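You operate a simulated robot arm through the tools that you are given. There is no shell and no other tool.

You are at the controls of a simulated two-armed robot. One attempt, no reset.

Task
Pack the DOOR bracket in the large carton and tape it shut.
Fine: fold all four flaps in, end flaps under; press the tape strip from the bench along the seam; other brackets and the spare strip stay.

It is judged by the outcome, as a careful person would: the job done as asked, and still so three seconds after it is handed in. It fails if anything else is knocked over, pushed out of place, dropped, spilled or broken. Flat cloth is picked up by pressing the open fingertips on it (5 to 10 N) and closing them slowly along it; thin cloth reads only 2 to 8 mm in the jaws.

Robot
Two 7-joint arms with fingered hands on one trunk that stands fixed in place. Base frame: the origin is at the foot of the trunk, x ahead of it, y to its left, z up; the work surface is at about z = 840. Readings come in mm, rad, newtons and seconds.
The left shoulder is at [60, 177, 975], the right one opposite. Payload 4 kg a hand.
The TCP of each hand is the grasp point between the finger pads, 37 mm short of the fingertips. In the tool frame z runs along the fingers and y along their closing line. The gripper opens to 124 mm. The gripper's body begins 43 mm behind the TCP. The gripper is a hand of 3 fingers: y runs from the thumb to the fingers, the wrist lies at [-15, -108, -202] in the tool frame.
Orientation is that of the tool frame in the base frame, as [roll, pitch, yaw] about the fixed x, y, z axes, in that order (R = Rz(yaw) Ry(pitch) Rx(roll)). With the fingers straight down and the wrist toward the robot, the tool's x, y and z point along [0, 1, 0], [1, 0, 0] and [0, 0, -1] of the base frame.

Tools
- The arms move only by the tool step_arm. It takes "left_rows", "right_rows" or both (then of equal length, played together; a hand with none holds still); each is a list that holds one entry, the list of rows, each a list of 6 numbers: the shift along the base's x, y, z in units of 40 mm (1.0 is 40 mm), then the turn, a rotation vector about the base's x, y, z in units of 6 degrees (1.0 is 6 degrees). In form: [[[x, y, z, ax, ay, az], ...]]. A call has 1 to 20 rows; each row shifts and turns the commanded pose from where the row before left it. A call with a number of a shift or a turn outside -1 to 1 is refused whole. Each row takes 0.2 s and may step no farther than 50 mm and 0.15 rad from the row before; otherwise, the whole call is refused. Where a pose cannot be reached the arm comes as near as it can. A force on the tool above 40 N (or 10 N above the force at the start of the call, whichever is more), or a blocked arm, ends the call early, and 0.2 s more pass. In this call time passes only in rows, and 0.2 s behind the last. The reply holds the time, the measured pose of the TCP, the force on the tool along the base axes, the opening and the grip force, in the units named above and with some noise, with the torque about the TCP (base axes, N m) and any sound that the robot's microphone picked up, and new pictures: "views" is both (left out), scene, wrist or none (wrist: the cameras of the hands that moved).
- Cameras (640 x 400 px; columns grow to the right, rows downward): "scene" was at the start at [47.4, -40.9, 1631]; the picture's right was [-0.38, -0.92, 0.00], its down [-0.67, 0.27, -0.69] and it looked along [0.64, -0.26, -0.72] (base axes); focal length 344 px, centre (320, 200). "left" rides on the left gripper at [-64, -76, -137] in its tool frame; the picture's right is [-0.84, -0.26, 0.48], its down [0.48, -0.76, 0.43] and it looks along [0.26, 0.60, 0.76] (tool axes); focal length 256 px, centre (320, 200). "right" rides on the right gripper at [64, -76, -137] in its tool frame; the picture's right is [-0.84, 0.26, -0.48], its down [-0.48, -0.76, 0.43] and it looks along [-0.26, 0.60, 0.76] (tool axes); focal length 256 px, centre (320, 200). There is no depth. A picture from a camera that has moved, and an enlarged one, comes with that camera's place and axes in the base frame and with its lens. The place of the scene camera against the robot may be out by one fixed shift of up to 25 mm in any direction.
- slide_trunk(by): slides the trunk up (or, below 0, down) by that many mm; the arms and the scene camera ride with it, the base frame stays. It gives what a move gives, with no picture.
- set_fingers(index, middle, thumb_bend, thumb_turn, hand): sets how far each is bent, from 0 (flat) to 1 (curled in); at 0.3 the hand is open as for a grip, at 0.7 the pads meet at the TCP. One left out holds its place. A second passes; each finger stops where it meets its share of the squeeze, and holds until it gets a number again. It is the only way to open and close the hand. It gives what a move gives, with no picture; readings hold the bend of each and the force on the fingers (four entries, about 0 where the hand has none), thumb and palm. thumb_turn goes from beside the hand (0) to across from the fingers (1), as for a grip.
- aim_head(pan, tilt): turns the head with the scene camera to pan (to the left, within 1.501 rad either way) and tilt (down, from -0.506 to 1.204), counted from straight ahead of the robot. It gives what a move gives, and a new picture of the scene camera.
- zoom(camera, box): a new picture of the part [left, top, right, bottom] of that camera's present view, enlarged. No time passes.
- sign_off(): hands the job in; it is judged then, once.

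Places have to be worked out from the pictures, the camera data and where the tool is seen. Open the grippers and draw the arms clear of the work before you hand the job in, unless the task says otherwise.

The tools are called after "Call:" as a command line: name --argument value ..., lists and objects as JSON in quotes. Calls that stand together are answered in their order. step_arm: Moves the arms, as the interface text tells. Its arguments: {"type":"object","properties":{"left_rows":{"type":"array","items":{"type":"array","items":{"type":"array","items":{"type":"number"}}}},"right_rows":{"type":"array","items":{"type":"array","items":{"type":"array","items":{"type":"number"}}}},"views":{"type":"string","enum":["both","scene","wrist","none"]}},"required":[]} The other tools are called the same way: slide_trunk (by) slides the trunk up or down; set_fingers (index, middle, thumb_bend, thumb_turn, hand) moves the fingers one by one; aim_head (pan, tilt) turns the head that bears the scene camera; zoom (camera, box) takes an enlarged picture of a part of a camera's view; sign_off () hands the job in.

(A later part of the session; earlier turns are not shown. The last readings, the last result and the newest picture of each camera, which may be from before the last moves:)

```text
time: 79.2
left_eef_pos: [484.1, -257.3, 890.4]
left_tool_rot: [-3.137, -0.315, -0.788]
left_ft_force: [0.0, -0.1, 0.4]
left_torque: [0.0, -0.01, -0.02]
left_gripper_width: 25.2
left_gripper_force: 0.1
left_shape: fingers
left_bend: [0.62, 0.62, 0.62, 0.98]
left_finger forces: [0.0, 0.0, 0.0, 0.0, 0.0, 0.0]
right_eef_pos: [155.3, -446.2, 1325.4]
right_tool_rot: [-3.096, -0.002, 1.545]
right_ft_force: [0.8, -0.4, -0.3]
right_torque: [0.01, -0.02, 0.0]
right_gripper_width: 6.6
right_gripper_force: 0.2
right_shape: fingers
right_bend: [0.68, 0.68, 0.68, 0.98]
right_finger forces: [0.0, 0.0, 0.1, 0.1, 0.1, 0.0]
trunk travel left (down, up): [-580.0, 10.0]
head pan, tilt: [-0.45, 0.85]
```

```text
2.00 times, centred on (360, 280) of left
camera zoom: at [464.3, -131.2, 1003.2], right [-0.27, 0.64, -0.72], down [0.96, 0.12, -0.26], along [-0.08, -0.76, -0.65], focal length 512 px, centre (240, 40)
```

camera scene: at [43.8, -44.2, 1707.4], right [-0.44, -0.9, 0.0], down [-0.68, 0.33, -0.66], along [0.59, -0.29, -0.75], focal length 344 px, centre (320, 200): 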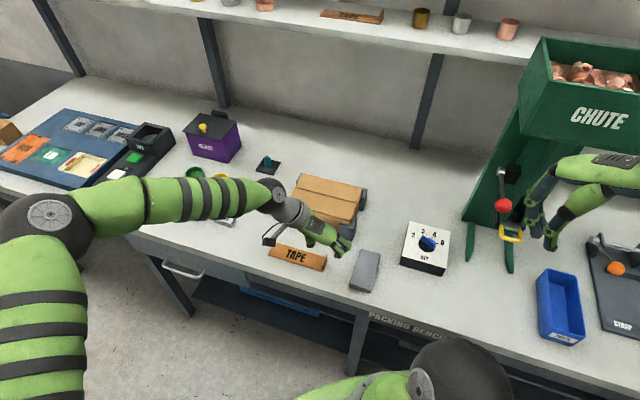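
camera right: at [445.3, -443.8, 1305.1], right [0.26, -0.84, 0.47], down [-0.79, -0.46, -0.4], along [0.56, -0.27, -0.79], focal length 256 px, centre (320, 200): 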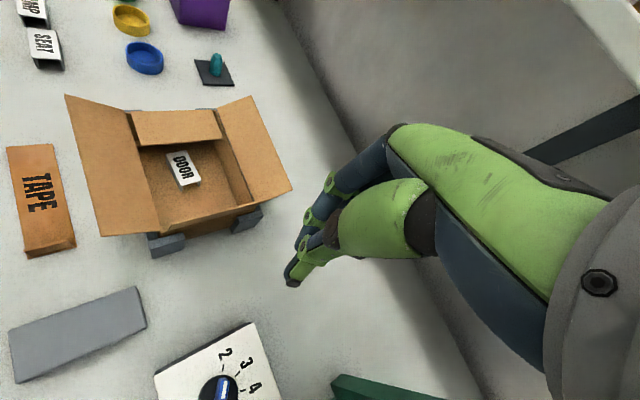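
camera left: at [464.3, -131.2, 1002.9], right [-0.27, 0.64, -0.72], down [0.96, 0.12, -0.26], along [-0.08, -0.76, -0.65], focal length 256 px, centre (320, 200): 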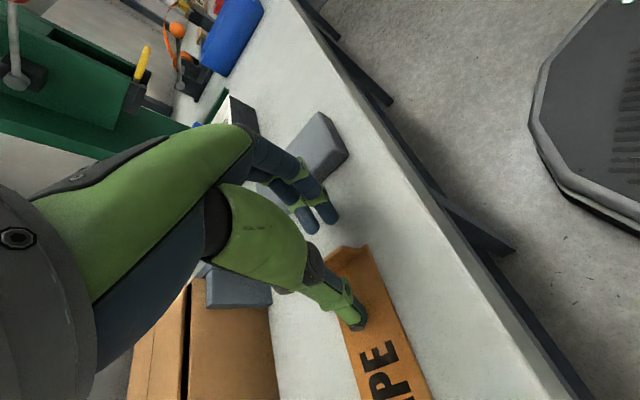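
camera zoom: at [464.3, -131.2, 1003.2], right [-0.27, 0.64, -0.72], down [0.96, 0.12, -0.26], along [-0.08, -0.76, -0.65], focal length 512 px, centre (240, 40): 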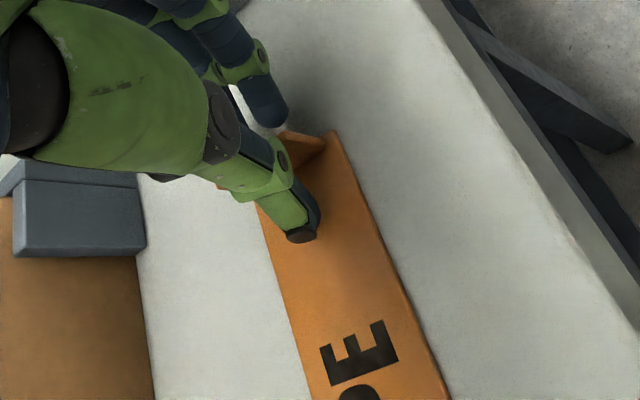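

Call:
zoom --camera "right" --box '[180, 110, 260, 170]'

Call:
zoom --camera "scene" --box '[270, 210, 370, 290]'

```text
6.67 times, centred on (220, 140) of right
camera zoom: at [86.0, -381.6, 1467.1], right [0.26, -0.84, 0.47], down [-0.79, -0.46, -0.4], along [0.56, -0.27, -0.79], focal length 1707 px, centre (987, 600)
```

zoom: 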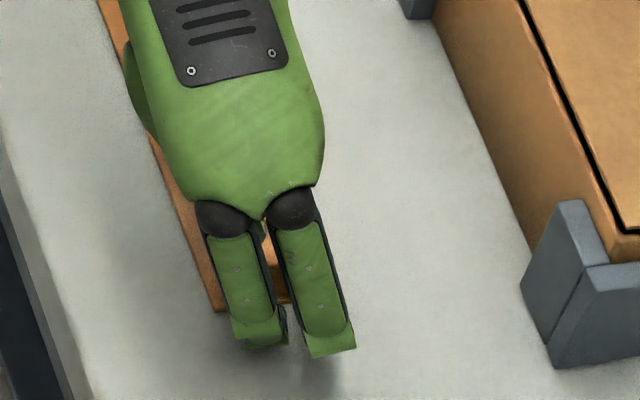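

```text
5.00 times, centred on (320, 250) of scene
camera zoom: at [43.4, -44.3, 1707.4], right [-0.44, -0.9, 0.0], down [-0.68, 0.33, -0.66], along [0.59, -0.29, -0.75], focal length 1718 px, centre (320, -50)
```

zoom: 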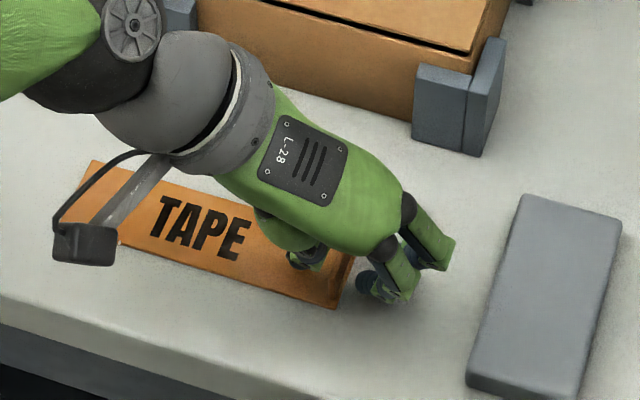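

Call:
set_fingers --hand "left" --index 0.66 --middle 0.66 --thumb_bend 0.66

Call:
zoom --camera "left" --box '[280, 180, 440, 340]'

```text
time: 80.2
left_eef_pos: [483.3, -257.1, 891.0]
left_tool_rot: [-3.136, -0.314, -0.789]
left_ft_force: [0.3, -0.6, -0.2]
left_torque: [0.02, 0.03, 0.03]
left_gripper_width: 13.1
left_gripper_force: 0.0
left_shape: fingers
left_bend: [0.66, 0.66, 0.66, 0.98]
left_finger forces: [0.1, 0.0, 0.0, 0.0, 0.0, 0.0]
right_eef_pos: [154.9, -447.0, 1325.1]
right_tool_rot: [-3.097, -0.001, 1.547]
right_ft_force: [-0.5, -0.9, -0.2]
right_torque: [-0.01, 0.05, 0.01]
right_gripper_width: 6.8
right_gripper_force: 0.0
right_shape: fingers
right_bend: [0.68, 0.68, 0.68, 0.98]
right_finger forces: [0.1, 0.0, 0.0, 0.1, 0.1, 0.0]
trunk travel left (down, up): [-580.0, 10.0]
head pan, tilt: [-0.45, 0.85]
```

```text
2.50 times, centred on (360, 260) of left
camera zoom: at [464.3, -131.2, 1003.2], right [-0.27, 0.64, -0.72], down [0.96, 0.12, -0.26], along [-0.08, -0.76, -0.65], focal length 640 px, centre (220, 50)
```

zoom: 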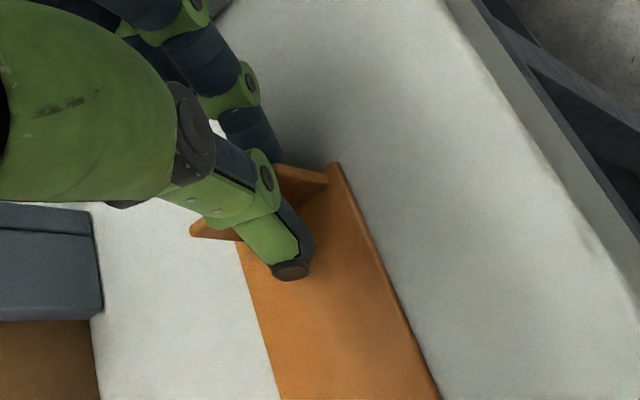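

The thumb is centred on the tab (tab visible on both sides). I continue closing to squeeze it.

Call:
set_fingers --hand "left" --index 0.7 --middle 0.7 --thumb_bend 0.7

Call:
zoom --camera "left" --box '[280, 180, 440, 340]'

```text
time: 81.2
left_eef_pos: [484.8, -257.0, 891.1]
left_tool_rot: [-3.136, -0.314, -0.79]
left_ft_force: [-0.4, -0.1, 0.0]
left_torque: [0.03, -0.03, 0.02]
left_gripper_width: 4.0
left_gripper_force: 1.6
left_shape: fingers
left_bend: [0.69, 0.7, 0.7, 0.97]
left_finger forces: [1.5, 0.2, 0.0, 0.0, 1.5, 0.0]
right_eef_pos: [154.2, -446.1, 1325.2]
right_tool_rot: [-3.095, -0.003, 1.547]
right_ft_force: [0.2, -0.3, 0.2]
right_torque: [0.01, 0.01, -0.01]
right_gripper_width: 6.8
right_gripper_force: 0.1
right_shape: fingers
right_bend: [0.68, 0.68, 0.68, 0.98]
right_finger forces: [0.1, 0.0, 0.0, 0.0, 0.0, 0.1]
trunk travel left (down, up): [-580.0, 10.0]
head pan, tilt: [-0.45, 0.85]
```

```text
2.50 times, centred on (360, 260) of left
camera zoom: at [464.3, -131.2, 1003.2], right [-0.27, 0.64, -0.72], down [0.96, 0.12, -0.26], along [-0.08, -0.76, -0.65], focal length 640 px, centre (220, 50)
```

zoom: 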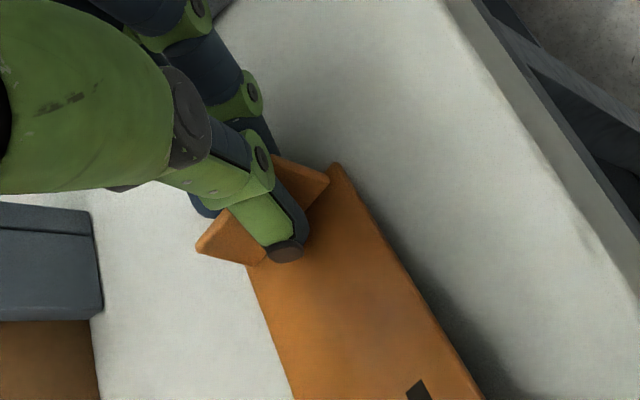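

The tab is pinched lightly and the strip has turned slightly. I squeeze a bit more so both fingers bear on it evenly.

Call:
set_fingers --hand "left" --index 0.73 --middle 0.76 --thumb_bend 0.74

Call:
zoom --camera "left" --box '[260, 180, 460, 380]'

Call:
zoom --camera "scene" --box '[250, 200, 370, 290]'

```text
time: 82.2
left_eef_pos: [483.9, -257.7, 890.8]
left_tool_rot: [-3.135, -0.314, -0.789]
left_ft_force: [0.6, -0.4, -0.2]
left_torque: [0.01, -0.01, -0.01]
left_gripper_width: 1.4
left_gripper_force: 7.4
left_shape: fingers
left_bend: [0.72, 0.76, 0.71, 0.98]
left_finger forces: [7.5, 0.0, 0.0, 0.1, 7.4, 0.0]
right_eef_pos: [156.1, -446.6, 1326.7]
right_tool_rot: [-3.095, -0.001, 1.546]
right_ft_force: [0.0, -0.2, 0.8]
right_torque: [0.02, 0.02, 0.01]
right_gripper_width: 6.6
right_gripper_force: 0.2
right_shape: fingers
right_bend: [0.68, 0.68, 0.68, 0.98]
right_finger forces: [0.0, 0.1, 0.0, 0.0, 0.0, 0.0]
trunk travel left (down, up): [-580.0, 10.0]
head pan, tilt: [-0.45, 0.85]
```

```text
2.00 times, centred on (360, 280) of left
camera zoom: at [464.3, -131.2, 1003.2], right [-0.27, 0.64, -0.72], down [0.96, 0.12, -0.26], along [-0.08, -0.76, -0.65], focal length 512 px, centre (240, 40)
```

zoom: 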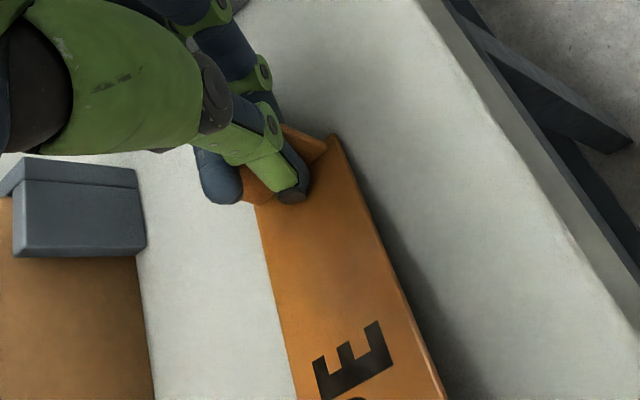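

```text
4.44 times, centred on (310, 245) of scene
camera zoom: at [43.4, -44.3, 1707.4], right [-0.44, -0.9, 0.0], down [-0.68, 0.33, -0.66], along [0.59, -0.29, -0.75], focal length 1527 px, centre (364, 0)
```

zoom: 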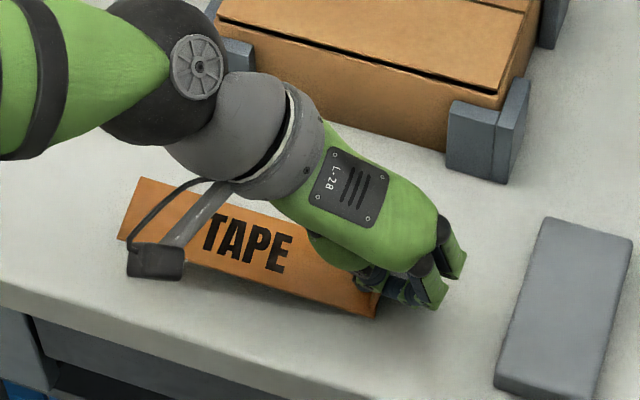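

The higher (middle) finger slipped over the tab's top because of the tilt; only index and thumb hold it. I reopen, reduce the tilt to about 10°, and set lower so both fingers bear on the tab.

Call:
set_fingers --hand "left" --index 0.58 --middle 0.58 --thumb_bend 0.58

Call:
step_arm --left_rows '[[[0.05, -0.05, 0.1, 0.47, 0.47, 0], [0.05, -0.05, 0, 0.47, 0.47, 0], [0, 0, -0.1, 0, 0, 0], [0, 0, -0.1, 0, 0, 0]]]' --views "wrist"

Call:
zoom --camera "left" --box '[260, 180, 460, 380]'

Call:
zoom --camera "right" --box '[160, 80, 280, 170]'

```text
time: 83.2
left_eef_pos: [483.9, -257.6, 890.7]
left_tool_rot: [-3.137, -0.315, -0.787]
left_ft_force: [0.1, -0.1, 0.9]
left_torque: [0.0, -0.03, -0.01]
left_gripper_width: 39.7
left_gripper_force: 0.0
left_shape: fingers
left_bend: [0.57, 0.57, 0.57, 0.98]
left_finger forces: [0.0, 0.0, 0.0, 0.0, 0.0, 0.0]
right_eef_pos: [155.7, -446.0, 1326.4]
right_tool_rot: [-3.097, -0.002, 1.547]
right_ft_force: [0.0, -0.6, 0.5]
right_torque: [0.0, -0.01, -0.04]
right_gripper_width: 6.8
right_gripper_force: 0.1
right_shape: fingers
right_bend: [0.68, 0.68, 0.68, 0.98]
right_finger forces: [0.0, 0.1, 0.0, 0.1, 0.0, 0.0]
trunk travel left (down, up): [-580.0, 10.0]
head pan, tilt: [-0.45, 0.85]
```

```text
time: 84.2
left_eef_pos: [488.9, -262.9, 885.4]
left_tool_rot: [-3.136, -0.177, -0.791]
left_ft_force: [0.4, 0.2, 0.3]
left_torque: [0.0, 0.0, 0.01]
left_gripper_width: 40.0
left_gripper_force: 0.0
left_shape: fingers
left_bend: [0.57, 0.57, 0.57, 0.98]
left_finger forces: [0.0, 0.0, 0.0, 0.0, 0.0, 0.0]
right_eef_pos: [155.8, -447.5, 1325.9]
right_tool_rot: [-3.098, -0.002, 1.545]
right_ft_force: [-0.3, -0.1, 0.5]
right_torque: [-0.02, -0.02, 0.01]
right_gripper_width: 6.4
right_gripper_force: 0.0
right_shape: fingers
right_bend: [0.68, 0.68, 0.68, 0.98]
right_finger forces: [0.0, 0.1, 0.1, 0.1, 0.0, 0.1]
trunk travel left (down, up): [-580.0, 10.0]
head pan, tilt: [-0.45, 0.85]
camera left: at [479.4, -147.5, 1011.7], right [-0.34, 0.71, -0.62], down [0.93, 0.15, -0.34], along [-0.15, -0.69, -0.71], focal length 256 px, centre (320, 200)
```

left: 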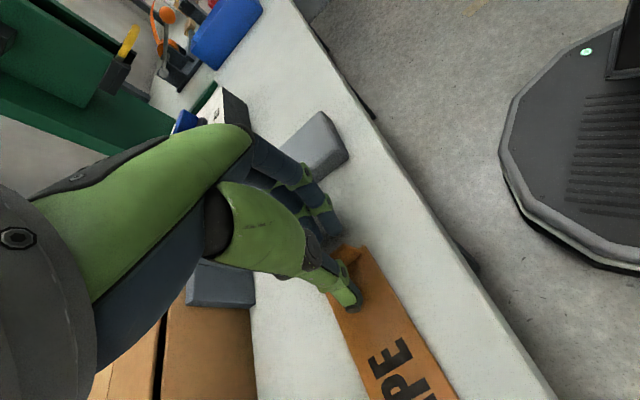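

```text
2.00 times, centred on (360, 280) of left
camera zoom: at [479.4, -147.5, 1011.7], right [-0.34, 0.71, -0.62], down [0.93, 0.15, -0.34], along [-0.15, -0.69, -0.71], focal length 512 px, centre (240, 40)
```

zoom: 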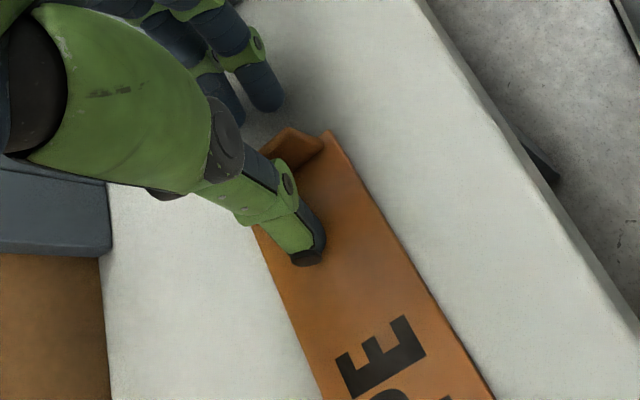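

```text
4.44 times, centred on (220, 125) of right
camera zoom: at [86.0, -381.6, 1467.0], right [0.26, -0.84, 0.47], down [-0.79, -0.46, -0.4], along [0.56, -0.27, -0.79], focal length 1138 px, centre (764, 533)
```

zoom: 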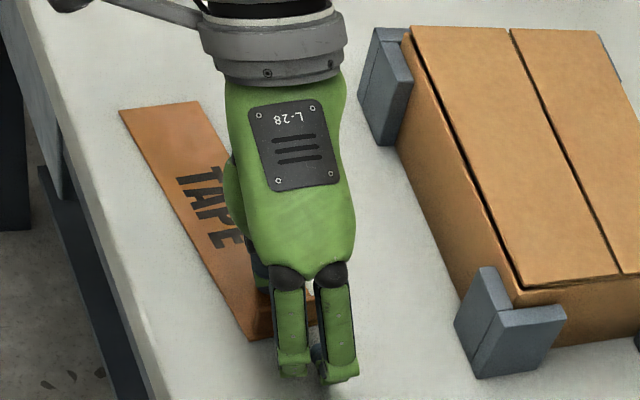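

The strip has swivelled about 9° about its tab (far end toward the front). I turn the hand to match, so the pads are parallel to the tab again, and re-centre.

Call:
step_arm --left_rows '[[[0.02, 0.07, 0.02, 0, 0, 0.73], [0, 0.07, 0, 0, 0, 0.72]]]' --views "none"

Call:
set_fingers --hand "left" --index 0.67 --middle 0.67 --thumb_bend 0.67

Call:
zoom --camera "left" --box '[280, 180, 440, 340]'

Call:
zoom --camera "right" --box '[180, 110, 260, 170]'

```text
time: 84.8
left_eef_pos: [488.9, -256.6, 886.2]
left_tool_rot: [-3.137, -0.175, -0.635]
left_ft_force: [0.1, 0.2, 0.3]
left_torque: [0.01, -0.01, 0.0]
left_gripper_width: 40.0
left_gripper_force: 0.0
left_shape: fingers
left_bend: [0.57, 0.57, 0.57, 0.98]
left_finger forces: [0.1, 0.0, 0.0, 0.0, 0.1, 0.0]
right_eef_pos: [155.5, -446.7, 1326.3]
right_tool_rot: [-3.096, -0.002, 1.547]
right_ft_force: [0.2, -0.4, -0.6]
right_torque: [0.0, 0.02, -0.02]
right_gripper_width: 6.6
right_gripper_force: 0.1
right_shape: fingers
right_bend: [0.68, 0.68, 0.68, 0.98]
right_finger forces: [0.1, 0.1, 0.0, 0.1, 0.0, 0.0]
trunk travel left (down, up): [-580.0, 10.0]
head pan, tilt: [-0.45, 0.85]
```

```text
time: 85.8
left_eef_pos: [489.1, -256.0, 886.5]
left_tool_rot: [-3.135, -0.175, -0.637]
left_ft_force: [-0.6, 0.1, 0.0]
left_torque: [-0.03, 0.05, -0.01]
left_gripper_width: 10.3
left_gripper_force: 0.0
left_shape: fingers
left_bend: [0.67, 0.67, 0.67, 0.98]
left_finger forces: [0.0, 0.0, 0.0, 0.0, 0.1, 0.0]
right_eef_pos: [156.5, -446.1, 1326.4]
right_tool_rot: [-3.097, -0.001, 1.547]
right_ft_force: [0.8, 0.7, -0.1]
right_torque: [-0.01, -0.02, -0.04]
right_gripper_width: 6.8
right_gripper_force: 0.1
right_shape: fingers
right_bend: [0.68, 0.68, 0.68, 0.98]
right_finger forces: [0.0, 0.0, 0.0, 0.0, 0.0, 0.0]
trunk travel left (down, up): [-580.0, 10.0]
head pan, tilt: [-0.45, 0.85]
```

```text
2.50 times, centred on (360, 260) of left
camera zoom: at [463.2, -144.3, 1012.0], right [-0.44, 0.65, -0.62], down [0.9, 0.28, -0.34], along [-0.04, -0.71, -0.71], focal length 640 px, centre (220, 50)
```

zoom: 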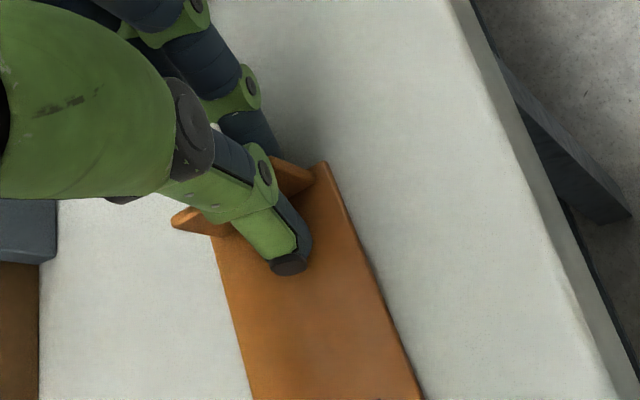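

```text
6.67 times, centred on (220, 140) of right
camera zoom: at [86.0, -381.6, 1467.1], right [0.26, -0.84, 0.47], down [-0.79, -0.46, -0.4], along [0.56, -0.27, -0.79], focal length 1707 px, centre (987, 600)
```

zoom: 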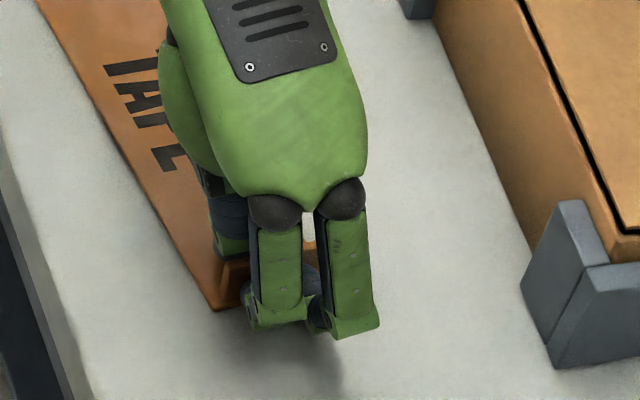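

The tab shows evenly on both sides of the thumb. I close onto it.

Call:
set_fingers --hand "left" --index 0.7 --middle 0.7 --thumb_bend 0.7

Call:
zoom --camera "left" --box '[280, 180, 440, 340]'

```text
time: 86.8
left_eef_pos: [489.3, -257.3, 887.1]
left_tool_rot: [-3.134, -0.174, -0.639]
left_ft_force: [0.4, -0.6, 1.1]
left_torque: [0.01, 0.01, -0.01]
left_gripper_width: 4.1
left_gripper_force: 1.4
left_shape: fingers
left_bend: [0.69, 0.7, 0.7, 0.98]
left_finger forces: [1.6, 0.0, 0.0, 0.1, 2.0, 0.1]
right_eef_pos: [156.2, -447.0, 1325.6]
right_tool_rot: [-3.096, -0.001, 1.545]
right_ft_force: [-0.8, -0.1, 0.7]
right_torque: [-0.01, -0.02, -0.02]
right_gripper_width: 6.6
right_gripper_force: 0.0
right_shape: fingers
right_bend: [0.68, 0.68, 0.68, 0.98]
right_finger forces: [0.1, 0.0, 0.0, 0.0, 0.0, 0.0]
trunk travel left (down, up): [-580.0, 10.0]
head pan, tilt: [-0.45, 0.85]
```

```text
2.50 times, centred on (360, 260) of left
camera zoom: at [463.2, -144.3, 1012.0], right [-0.44, 0.65, -0.62], down [0.9, 0.28, -0.34], along [-0.04, -0.71, -0.71], focal length 640 px, centre (220, 50)
```

zoom: 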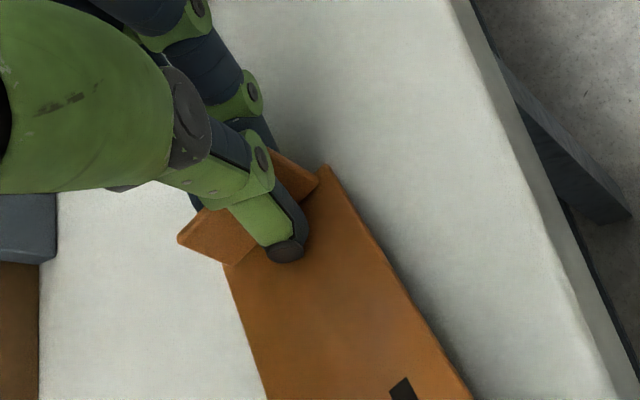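

Index and thumb touch but the middle finger isn't bearing yet. I advance the middle finger alone a little.

Call:
set_fingers --hand "left" --index 0.69 --middle 0.73 --thumb_bend 0.7

Call:
zoom --camera "left" --box '[280, 180, 440, 340]'

Call:
zoom --camera "right" --box '[180, 110, 260, 170]'

```text
time: 87.8
left_eef_pos: [489.2, -256.5, 886.8]
left_tool_rot: [-3.136, -0.174, -0.639]
left_ft_force: [0.5, 0.5, 1.7]
left_torque: [0.0, 0.0, 0.01]
left_gripper_width: 5.4
left_gripper_force: 3.9
left_shape: fingers
left_bend: [0.68, 0.73, 0.7, 0.97]
left_finger forces: [2.0, 1.5, 0.0, 0.0, 3.8, 0.1]
right_eef_pos: [156.3, -446.0, 1324.8]
right_tool_rot: [-3.097, 0.0, 1.546]
right_ft_force: [0.1, -0.6, 0.6]
right_torque: [0.0, 0.04, 0.02]
right_gripper_width: 6.7
right_gripper_force: 0.0
right_shape: fingers
right_bend: [0.68, 0.68, 0.68, 0.98]
right_finger forces: [0.0, 0.0, 0.0, 0.0, 0.1, 0.0]
trunk travel left (down, up): [-580.0, 10.0]
head pan, tilt: [-0.45, 0.85]
```

```text
2.50 times, centred on (360, 260) of left
camera zoom: at [463.2, -144.3, 1012.0], right [-0.44, 0.65, -0.62], down [0.9, 0.28, -0.34], along [-0.04, -0.71, -0.71], focal length 640 px, centre (220, 50)
```

zoom: 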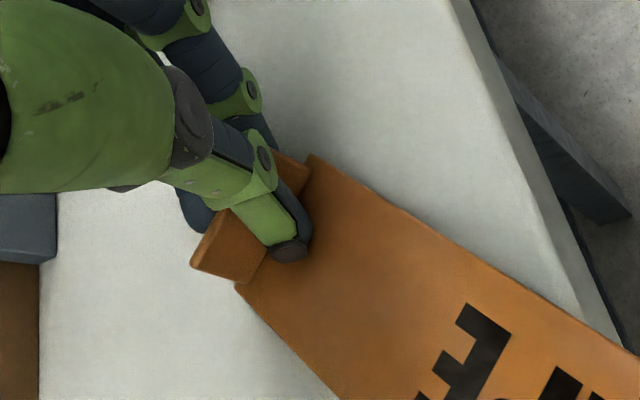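

```text
6.67 times, centred on (220, 140) of right
camera zoom: at [85.9, -381.5, 1467.1], right [0.26, -0.84, 0.47], down [-0.79, -0.46, -0.4], along [0.56, -0.27, -0.79], focal length 1707 px, centre (987, 600)
```

zoom: 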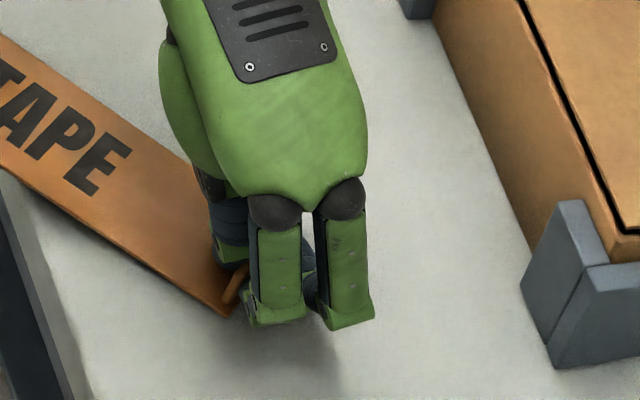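

All three fingers now bear, but the closing middle finger has swung the strip about 42°, with its far end over the bench edge, so I must not let go. Using the pinch as a wrench, I turn the hand back to bring the strip onto the bench.

Call:
step_arm --left_rows '[[[0, 0, 0.03, 0, 0, -0.8], [0, 0, 0, 0, 0, -0.8], [0, 0, 0, 0, 0, -0.8], [0, 0, 0, 0, 0, -0.8]]]' --views "wrist"

Call:
zoom --camera "scene" --box '[250, 200, 370, 290]'

Call:
zoom --camera "right" --box '[160, 80, 280, 170]'

```text
time: 88.8
left_eef_pos: [489.3, -256.7, 888.4]
left_tool_rot: [-3.135, -0.175, -0.972]
left_ft_force: [-0.2, -0.8, 0.8]
left_torque: [-0.01, 0.0, -0.02]
left_gripper_width: 5.5
left_gripper_force: 3.4
left_shape: fingers
left_bend: [0.68, 0.73, 0.7, 0.97]
left_finger forces: [2.0, 1.5, 0.0, 0.0, 3.4, 0.0]
right_eef_pos: [155.4, -447.1, 1326.6]
right_tool_rot: [-3.097, -0.002, 1.547]
right_ft_force: [-0.7, 0.2, 0.3]
right_torque: [-0.01, 0.04, -0.02]
right_gripper_width: 6.5
right_gripper_force: 0.1
right_shape: fingers
right_bend: [0.68, 0.68, 0.68, 0.98]
right_finger forces: [0.0, 0.0, 0.0, 0.1, 0.0, 0.1]
trunk travel left (down, up): [-580.0, 10.0]
head pan, tilt: [-0.45, 0.85]
camera left: at [502.6, -142.6, 1013.7], right [-0.2, 0.76, -0.62], down [0.94, -0.03, -0.34], along [-0.27, -0.65, -0.71], focal length 256 px, centre (320, 200)
```

left: 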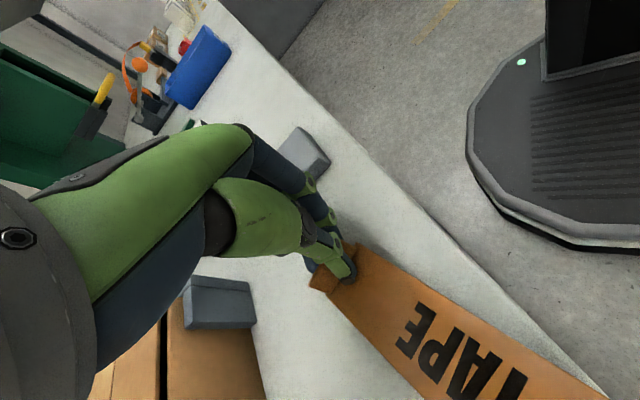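

```text
4.44 times, centred on (310, 245) of scene
camera zoom: at [43.5, -44.5, 1707.4], right [-0.44, -0.9, 0.0], down [-0.68, 0.33, -0.66], along [0.59, -0.29, -0.75], focal length 1527 px, centre (364, 0)
```

zoom: 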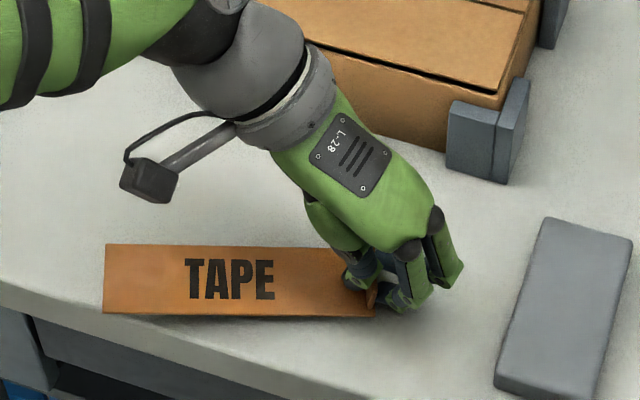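

```text
4.44 times, centred on (220, 125) of right
camera zoom: at [86.0, -381.7, 1467.0], right [0.26, -0.84, 0.47], down [-0.79, -0.46, -0.4], along [0.56, -0.27, -0.79], focal length 1138 px, centre (764, 533)
```

zoom: 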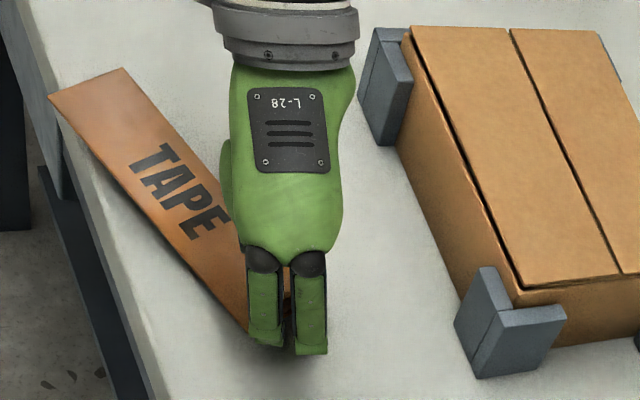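

The strip turns firmly with the hand. I keep turning until it lies parallel to the bench again.

Call:
step_arm --left_rows '[[[0, 0, 0, 0, 0, -0.8], [0, 0, 0, 0, 0, -0.8], [0, 0, 0, 0, 0, -0.8], [0, 0, 0, 0, 0, -0.8], [0, 0, 0, 0, 0, -0.5]]]' --views "wrist"

Call:
zoom --camera "scene" --box '[250, 200, 370, 290]'

Call:
zoom --camera "right" --box '[160, 80, 280, 170]'

```text
time: 90.0
left_eef_pos: [488.5, -256.5, 888.2]
left_tool_rot: [-3.135, -0.173, -1.361]
left_ft_force: [-1.1, -0.6, -0.2]
left_torque: [-0.01, -0.01, 0.02]
left_gripper_width: 5.6
left_gripper_force: 4.1
left_shape: fingers
left_bend: [0.68, 0.73, 0.7, 0.97]
left_finger forces: [2.0, 1.3, 0.0, 0.1, 3.5, 0.1]
right_eef_pos: [155.2, -446.1, 1326.7]
right_tool_rot: [-3.097, -0.001, 1.547]
right_ft_force: [-0.8, 0.2, 1.0]
right_torque: [0.03, -0.03, -0.02]
right_gripper_width: 6.9
right_gripper_force: 0.1
right_shape: fingers
right_bend: [0.68, 0.68, 0.68, 0.98]
right_finger forces: [0.0, 0.0, 0.0, 0.0, 0.0, 0.0]
trunk travel left (down, up): [-580.0, 10.0]
head pan, tilt: [-0.45, 0.85]
camera left: at [543.5, -156.1, 1014.5], right [0.1, 0.78, -0.62], down [0.86, -0.38, -0.34], along [-0.5, -0.5, -0.71], focal length 256 px, centre (320, 200)
```

left: 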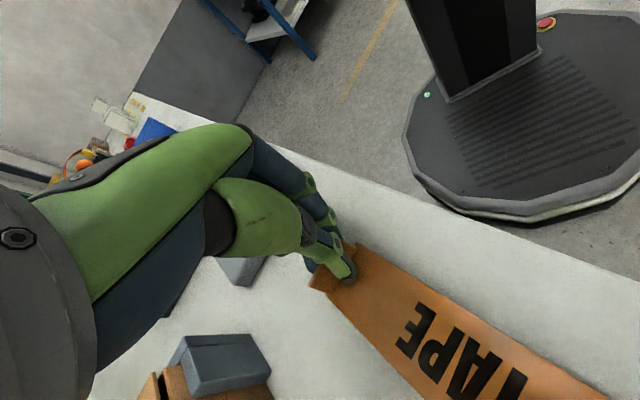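

```text
4.44 times, centred on (310, 245) of scene
camera zoom: at [43.3, -44.5, 1707.4], right [-0.44, -0.9, 0.0], down [-0.68, 0.33, -0.66], along [0.59, -0.29, -0.75], focal length 1527 px, centre (364, 0)
```

zoom: 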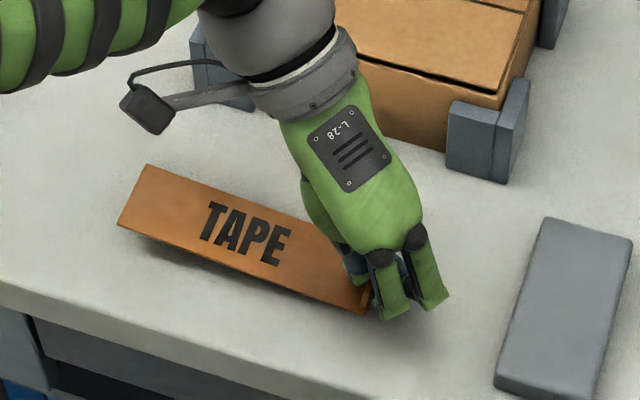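

```text
4.44 times, centred on (220, 125) of right
camera zoom: at [85.9, -381.7, 1467.0], right [0.26, -0.84, 0.47], down [-0.79, -0.46, -0.4], along [0.56, -0.27, -0.79], focal length 1138 px, centre (764, 533)
```

zoom: 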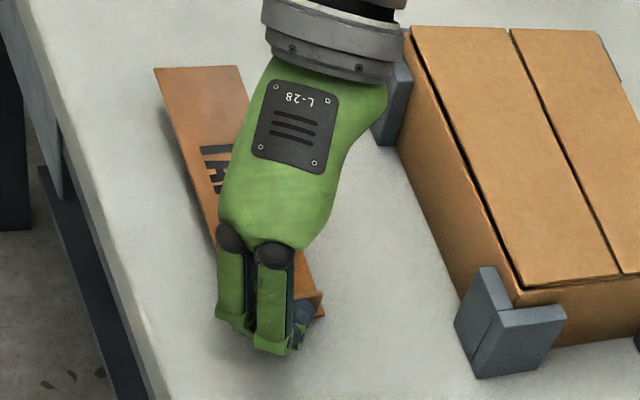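

The strip lies parallel to the bench again. I set it down and open the fingers, then look before re-gripping with only index and thumb.

Call:
step_arm --left_rows '[[[0, 0, -0.04, 0, 0, 0]]]' --views "none"

Call:
set_fingers --hand "left" --index 0.6 --middle 0.4 --thumb_bend 0.6

Call:
step_arm --left_rows '[[[0, 0, 0.4, 0, 0, 0], [0, 0, 0.8, 0, 0, 0.9], [0, 0, 0.4, 0, 0, 0.9], [0, 0, 0, 0, 0, 0.9], [0, 0, 0, 0, 0, 0.9], [0, 0, 0, 0, 0, 0.9], [0, 0, 0, 0, 0, 0.9]]]' --views "both"

Call:
zoom --camera "right" --box '[160, 80, 280, 170]'

```text
time: 90.4
left_eef_pos: [488.2, -257.4, 886.4]
left_tool_rot: [-3.137, -0.175, -1.361]
left_ft_force: [-0.3, -0.8, -0.2]
left_torque: [0.0, -0.01, 0.01]
left_gripper_width: 5.1
left_gripper_force: 3.6
left_shape: fingers
left_bend: [0.68, 0.73, 0.7, 0.97]
left_finger forces: [2.1, 1.4, 0.0, 0.1, 3.5, 0.0]
right_eef_pos: [155.5, -446.9, 1325.9]
right_tool_rot: [-3.095, -0.003, 1.545]
right_ft_force: [-0.8, 0.4, 0.3]
right_torque: [-0.03, 0.0, 0.03]
right_gripper_width: 6.8
right_gripper_force: 0.1
right_shape: fingers
right_bend: [0.68, 0.68, 0.68, 0.98]
right_finger forces: [0.0, 0.1, 0.1, 0.1, 0.0, 0.1]
trunk travel left (down, up): [-580.0, 10.0]
head pan, tilt: [-0.45, 0.85]
```

```text
time: 91.4
left_eef_pos: [488.3, -256.2, 888.3]
left_tool_rot: [-3.134, -0.173, -1.36]
left_ft_force: [0.1, -0.6, -0.6]
left_torque: [-0.01, -0.05, 0.0]
left_gripper_width: 30.9
left_gripper_force: 0.1
left_shape: fingers
left_bend: [0.6, 0.4, 0.6, 0.97]
left_finger forces: [0.0, 0.1, 0.0, 0.1, 0.1, 0.1]
right_eef_pos: [155.8, -446.8, 1326.4]
right_tool_rot: [-3.096, -0.002, 1.547]
right_ft_force: [1.1, -1.4, -0.7]
right_torque: [-0.02, 0.05, -0.05]
right_gripper_width: 6.6
right_gripper_force: 0.1
right_shape: fingers
right_bend: [0.68, 0.68, 0.68, 0.98]
right_finger forces: [0.0, 0.0, 0.0, 0.0, 0.1, 0.0]
trunk travel left (down, up): [-580.0, 10.0]
head pan, tilt: [-0.45, 0.85]
```

```text
time: 93.0
left_eef_pos: [488.9, -255.8, 951.4]
left_tool_rot: [-3.136, -0.175, -0.792]
left_ft_force: [-0.2, -0.2, 0.5]
left_torque: [-0.01, -0.02, -0.02]
left_gripper_width: 30.9
left_gripper_force: 0.0
left_shape: fingers
left_bend: [0.6, 0.4, 0.6, 0.97]
left_finger forces: [0.0, 0.0, 0.1, 0.0, 0.0, 0.0]
right_eef_pos: [155.2, -446.9, 1325.9]
right_tool_rot: [-3.096, -0.003, 1.546]
right_ft_force: [0.4, 0.1, 0.1]
right_torque: [0.04, 0.03, -0.02]
right_gripper_width: 6.7
right_gripper_force: 0.1
right_shape: fingers
right_bend: [0.68, 0.68, 0.68, 0.98]
right_finger forces: [0.1, 0.0, 0.0, 0.0, 0.0, 0.1]
trunk travel left (down, up): [-580.0, 10.0]
head pan, tilt: [-0.45, 0.85]
camera scene: at [43.2, -44.3, 1707.4], right [-0.44, -0.9, 0.0], down [-0.68, 0.33, -0.66], along [0.59, -0.29, -0.75], focal length 344 px, centre (320, 200)
camera left: at [481.4, -141.2, 1077.1], right [-0.34, 0.71, -0.62], down [0.93, 0.14, -0.34], along [-0.15, -0.69, -0.71], focal length 256 px, centre (320, 200)
```

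scene: 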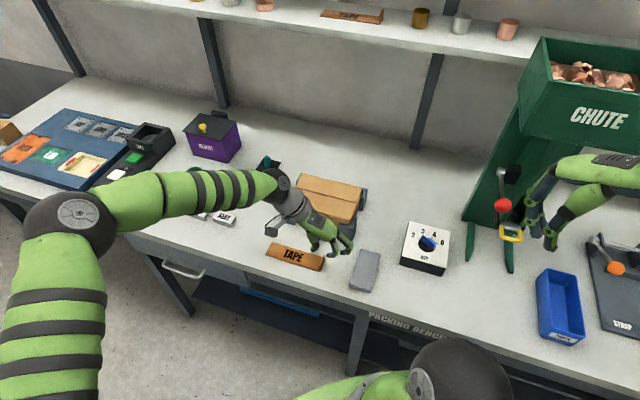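
left: 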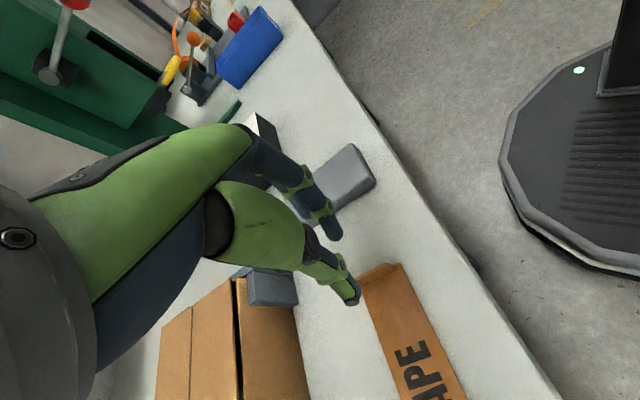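

```text
4.44 times, centred on (220, 125) of right
camera zoom: at [85.8, -381.5, 1467.1], right [0.26, -0.84, 0.47], down [-0.79, -0.46, -0.4], along [0.56, -0.27, -0.79], focal length 1138 px, centre (764, 533)
```

zoom: 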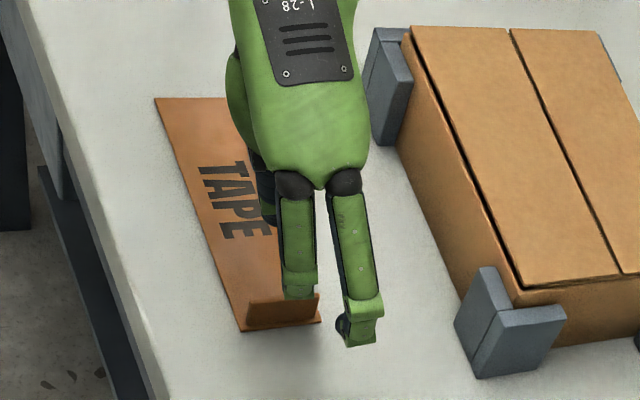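

Call:
zoom --camera "left" --box '[300, 220, 480, 400]'

Call:
zoom --camera "scene" --box '[250, 220, 350, 290]'

```text
2.22 times, centred on (390, 310) of left
camera zoom: at [481.4, -141.2, 1077.1], right [-0.34, 0.71, -0.62], down [0.93, 0.14, -0.34], along [-0.15, -0.69, -0.71], focal length 569 px, centre (164, -44)
```

zoom: 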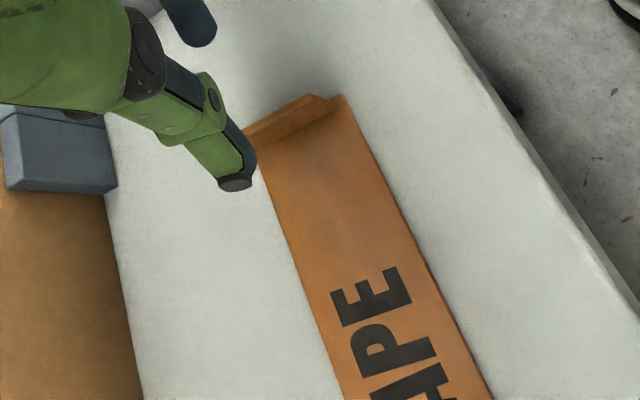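

```text
5.71 times, centred on (300, 255) of scene
camera zoom: at [43.2, -44.3, 1707.4], right [-0.44, -0.9, 0.0], down [-0.68, 0.33, -0.66], along [0.59, -0.29, -0.75], focal length 1963 px, centre (434, -114)
```

zoom: 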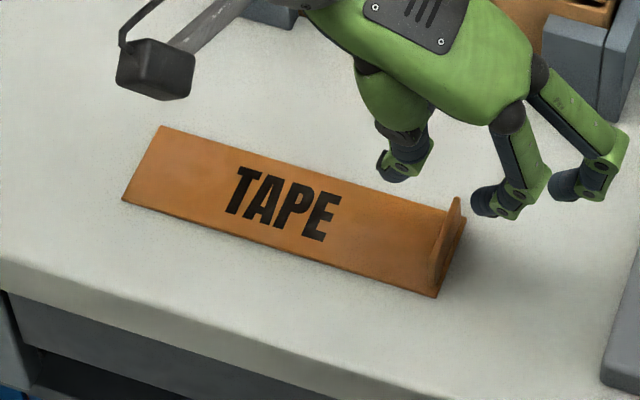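

The strip is straight again, tab now at about (u 166.5, v 532). The thumb opposes the index finger (both about 10 mm to the hand's near side), so I centre that pair on the tab with 18° tilt and go down.

Call:
step_arm --left_rows '[[[0.07, -0.035, -0.3, -0.47, -0.47, 0], [0.06, -0.035, -0.5, -0.47, -0.47, 0], [0, 0, -0.5, 0, 0, 0], [0, 0, -0.28, 0, 0, 0]]]' --views "wrist"

Call:
zoom --camera "left" --box '[260, 180, 460, 380]'

Call:
zoom --camera "scene" --box '[270, 220, 370, 290]'

Call:
zoom --camera "right" --box '[180, 110, 260, 170]'

```text
time: 94.0
left_eef_pos: [494.9, -259.8, 888.6]
left_tool_rot: [-3.135, -0.315, -0.794]
left_ft_force: [-0.5, 0.7, 0.2]
left_torque: [-0.02, 0.02, 0.05]
left_gripper_width: 31.1
left_gripper_force: 0.1
left_shape: fingers
left_bend: [0.6, 0.4, 0.6, 0.98]
left_finger forces: [0.1, 0.0, 0.0, 0.0, 0.1, 0.0]
right_eef_pos: [156.4, -447.1, 1326.1]
right_tool_rot: [-3.096, -0.002, 1.548]
right_ft_force: [0.3, 0.1, -0.6]
right_torque: [0.01, -0.02, -0.01]
right_gripper_width: 6.9
right_gripper_force: 0.0
right_shape: fingers
right_bend: [0.68, 0.68, 0.68, 0.98]
right_finger forces: [0.1, 0.0, 0.0, 0.0, 0.0, 0.0]
trunk travel left (down, up): [-580.0, 10.0]
head pan, tilt: [-0.45, 0.85]
camera left: at [475.8, -132.7, 1000.7], right [-0.27, 0.64, -0.72], down [0.96, 0.11, -0.26], along [-0.09, -0.76, -0.65], focal length 256 px, centre (320, 200)
```

left: 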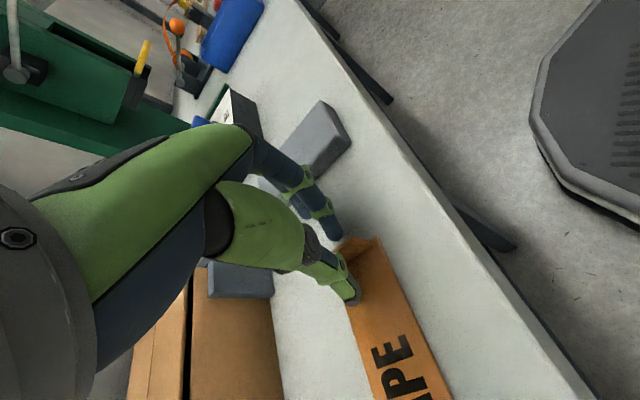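

```text
2.00 times, centred on (360, 280) of left
camera zoom: at [475.8, -132.7, 1000.7], right [-0.27, 0.64, -0.72], down [0.96, 0.11, -0.26], along [-0.09, -0.76, -0.65], focal length 512 px, centre (240, 40)
```

zoom: 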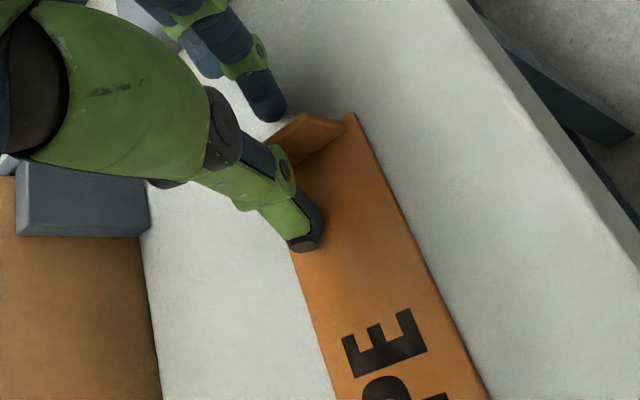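

```text
5.71 times, centred on (320, 255) of scene
camera zoom: at [43.5, -44.4, 1707.4], right [-0.44, -0.9, 0.0], down [-0.68, 0.33, -0.66], along [0.59, -0.29, -0.75], focal length 1963 px, centre (320, -114)
```

zoom: 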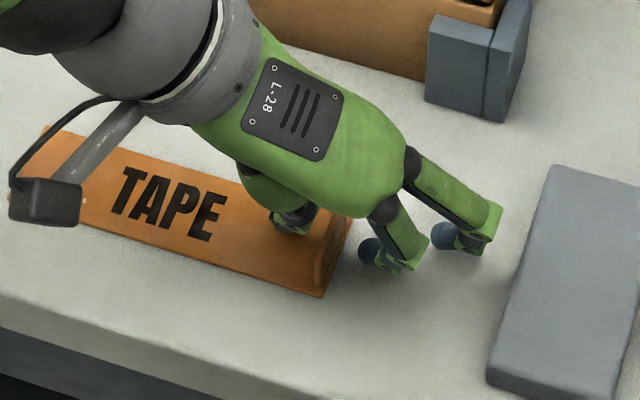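

```text
6.67 times, centred on (220, 140) of right
camera zoom: at [86.0, -381.6, 1467.1], right [0.26, -0.84, 0.47], down [-0.79, -0.46, -0.4], along [0.56, -0.27, -0.79], focal length 1707 px, centre (987, 600)
```

zoom: 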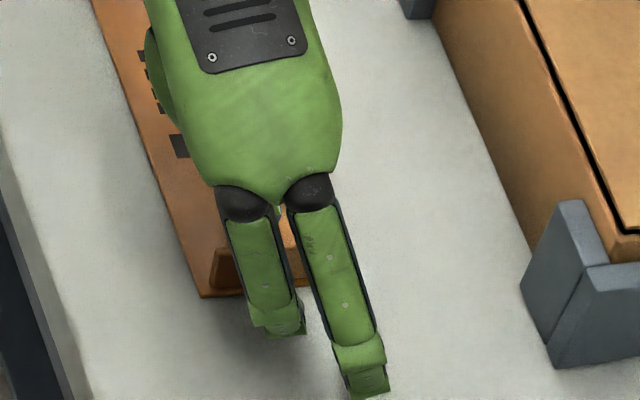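

The thumb–index pair is about 8 mm toward the back end of the tab. I shift 8 mm to the front and then close index and thumb only.

Call:
step_arm --left_rows '[[[-0.14, 0.14, 0, 0, 0, 0]]]' --views "none"

Call:
set_fingers --hand "left" --index 0.68 --thumb_bend 0.68

Call:
zoom --camera "left" --box '[260, 180, 460, 380]'

Call:
zoom --camera "scene" --box '[270, 220, 370, 290]'

```text
time: 94.4
left_eef_pos: [490.4, -253.9, 889.7]
left_tool_rot: [-3.134, -0.314, -0.794]
left_ft_force: [0.1, 0.6, 0.1]
left_torque: [0.01, -0.04, 0.0]
left_gripper_width: 31.0
left_gripper_force: 0.0
left_shape: fingers
left_bend: [0.6, 0.4, 0.6, 0.98]
left_finger forces: [0.0, 0.1, 0.1, 0.0, 0.0, 0.0]
right_eef_pos: [155.5, -447.3, 1325.1]
right_tool_rot: [-3.098, -0.002, 1.546]
right_ft_force: [-0.5, 0.4, -0.8]
right_torque: [0.02, 0.0, 0.0]
right_gripper_width: 6.8
right_gripper_force: 0.3
right_shape: fingers
right_bend: [0.68, 0.68, 0.68, 0.98]
right_finger forces: [0.0, 0.0, 0.1, 0.1, 0.0, 0.0]
trunk travel left (down, up): [-580.0, 10.0]
head pan, tilt: [-0.45, 0.85]
```

```text
time: 95.4
left_eef_pos: [489.7, -253.9, 888.7]
left_tool_rot: [-3.136, -0.314, -0.794]
left_ft_force: [-0.6, 0.4, -0.2]
left_torque: [0.01, 0.03, 0.0]
left_gripper_width: 7.7
left_gripper_force: 0.5
left_shape: fingers
left_bend: [0.68, 0.4, 0.68, 0.98]
left_finger forces: [0.2, 0.1, 0.1, 0.1, 0.4, 0.0]
right_eef_pos: [154.2, -446.6, 1326.6]
right_tool_rot: [-3.098, -0.002, 1.546]
right_ft_force: [-0.5, -0.3, -0.1]
right_torque: [0.0, -0.02, -0.03]
right_gripper_width: 6.7
right_gripper_force: 0.0
right_shape: fingers
right_bend: [0.68, 0.68, 0.68, 0.98]
right_finger forces: [0.0, 0.0, 0.0, 0.0, 0.0, 0.0]
trunk travel left (down, up): [-580.0, 10.0]
head pan, tilt: [-0.45, 0.85]
```

```text
2.00 times, centred on (360, 280) of left
camera zoom: at [470.4, -127.3, 1001.2], right [-0.27, 0.64, -0.72], down [0.96, 0.11, -0.26], along [-0.09, -0.76, -0.65], focal length 512 px, centre (240, 40)
```

zoom: 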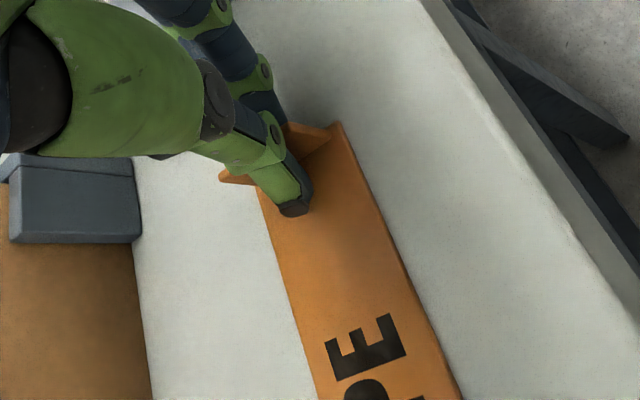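

```text
5.71 times, centred on (320, 255) of scene
camera zoom: at [43.4, -44.3, 1707.4], right [-0.44, -0.9, 0.0], down [-0.68, 0.33, -0.66], along [0.59, -0.29, -0.75], focal length 1963 px, centre (320, -114)
```

zoom: 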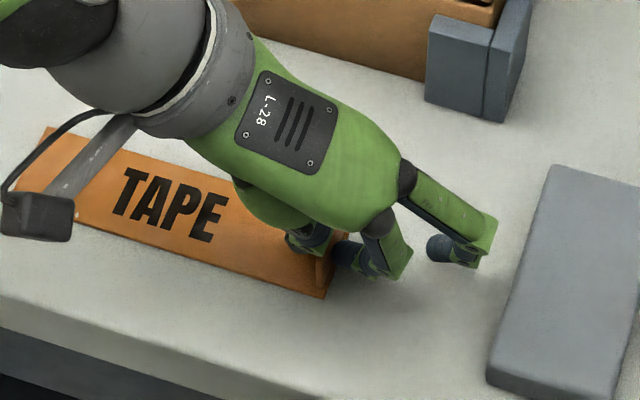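

Index and thumb both touch the tab, centred. I squeeze to a firm hold.

Call:
set_fingers --hand "left" --index 0.72 --thumb_bend 0.72

Call:
zoom --camera "left" --box '[260, 180, 460, 380]'

```text
time: 96.4
left_eef_pos: [489.6, -254.2, 888.8]
left_tool_rot: [-3.137, -0.314, -0.795]
left_ft_force: [1.2, 0.4, 0.0]
left_torque: [0.0, 0.01, 0.0]
left_gripper_width: 2.2
left_gripper_force: 5.3
left_shape: fingers
left_bend: [0.71, 0.4, 0.69, 0.97]
left_finger forces: [5.3, 0.1, 0.0, 0.0, 5.3, 0.1]
right_eef_pos: [155.3, -446.7, 1326.0]
right_tool_rot: [-3.097, -0.002, 1.546]
right_ft_force: [-0.1, -0.2, 0.5]
right_torque: [-0.01, 0.01, 0.02]
right_gripper_width: 6.8
right_gripper_force: 0.0
right_shape: fingers
right_bend: [0.68, 0.68, 0.68, 0.98]
right_finger forces: [0.1, 0.0, 0.0, 0.0, 0.1, 0.0]
trunk travel left (down, up): [-580.0, 10.0]
head pan, tilt: [-0.45, 0.85]
```

```text
2.00 times, centred on (360, 280) of left
camera zoom: at [470.4, -127.3, 1001.2], right [-0.27, 0.64, -0.72], down [0.96, 0.11, -0.26], along [-0.09, -0.76, -0.65], focal length 512 px, centre (240, 40)
```

zoom: 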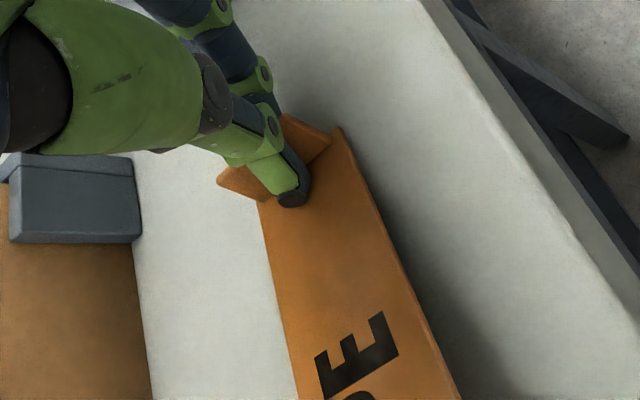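

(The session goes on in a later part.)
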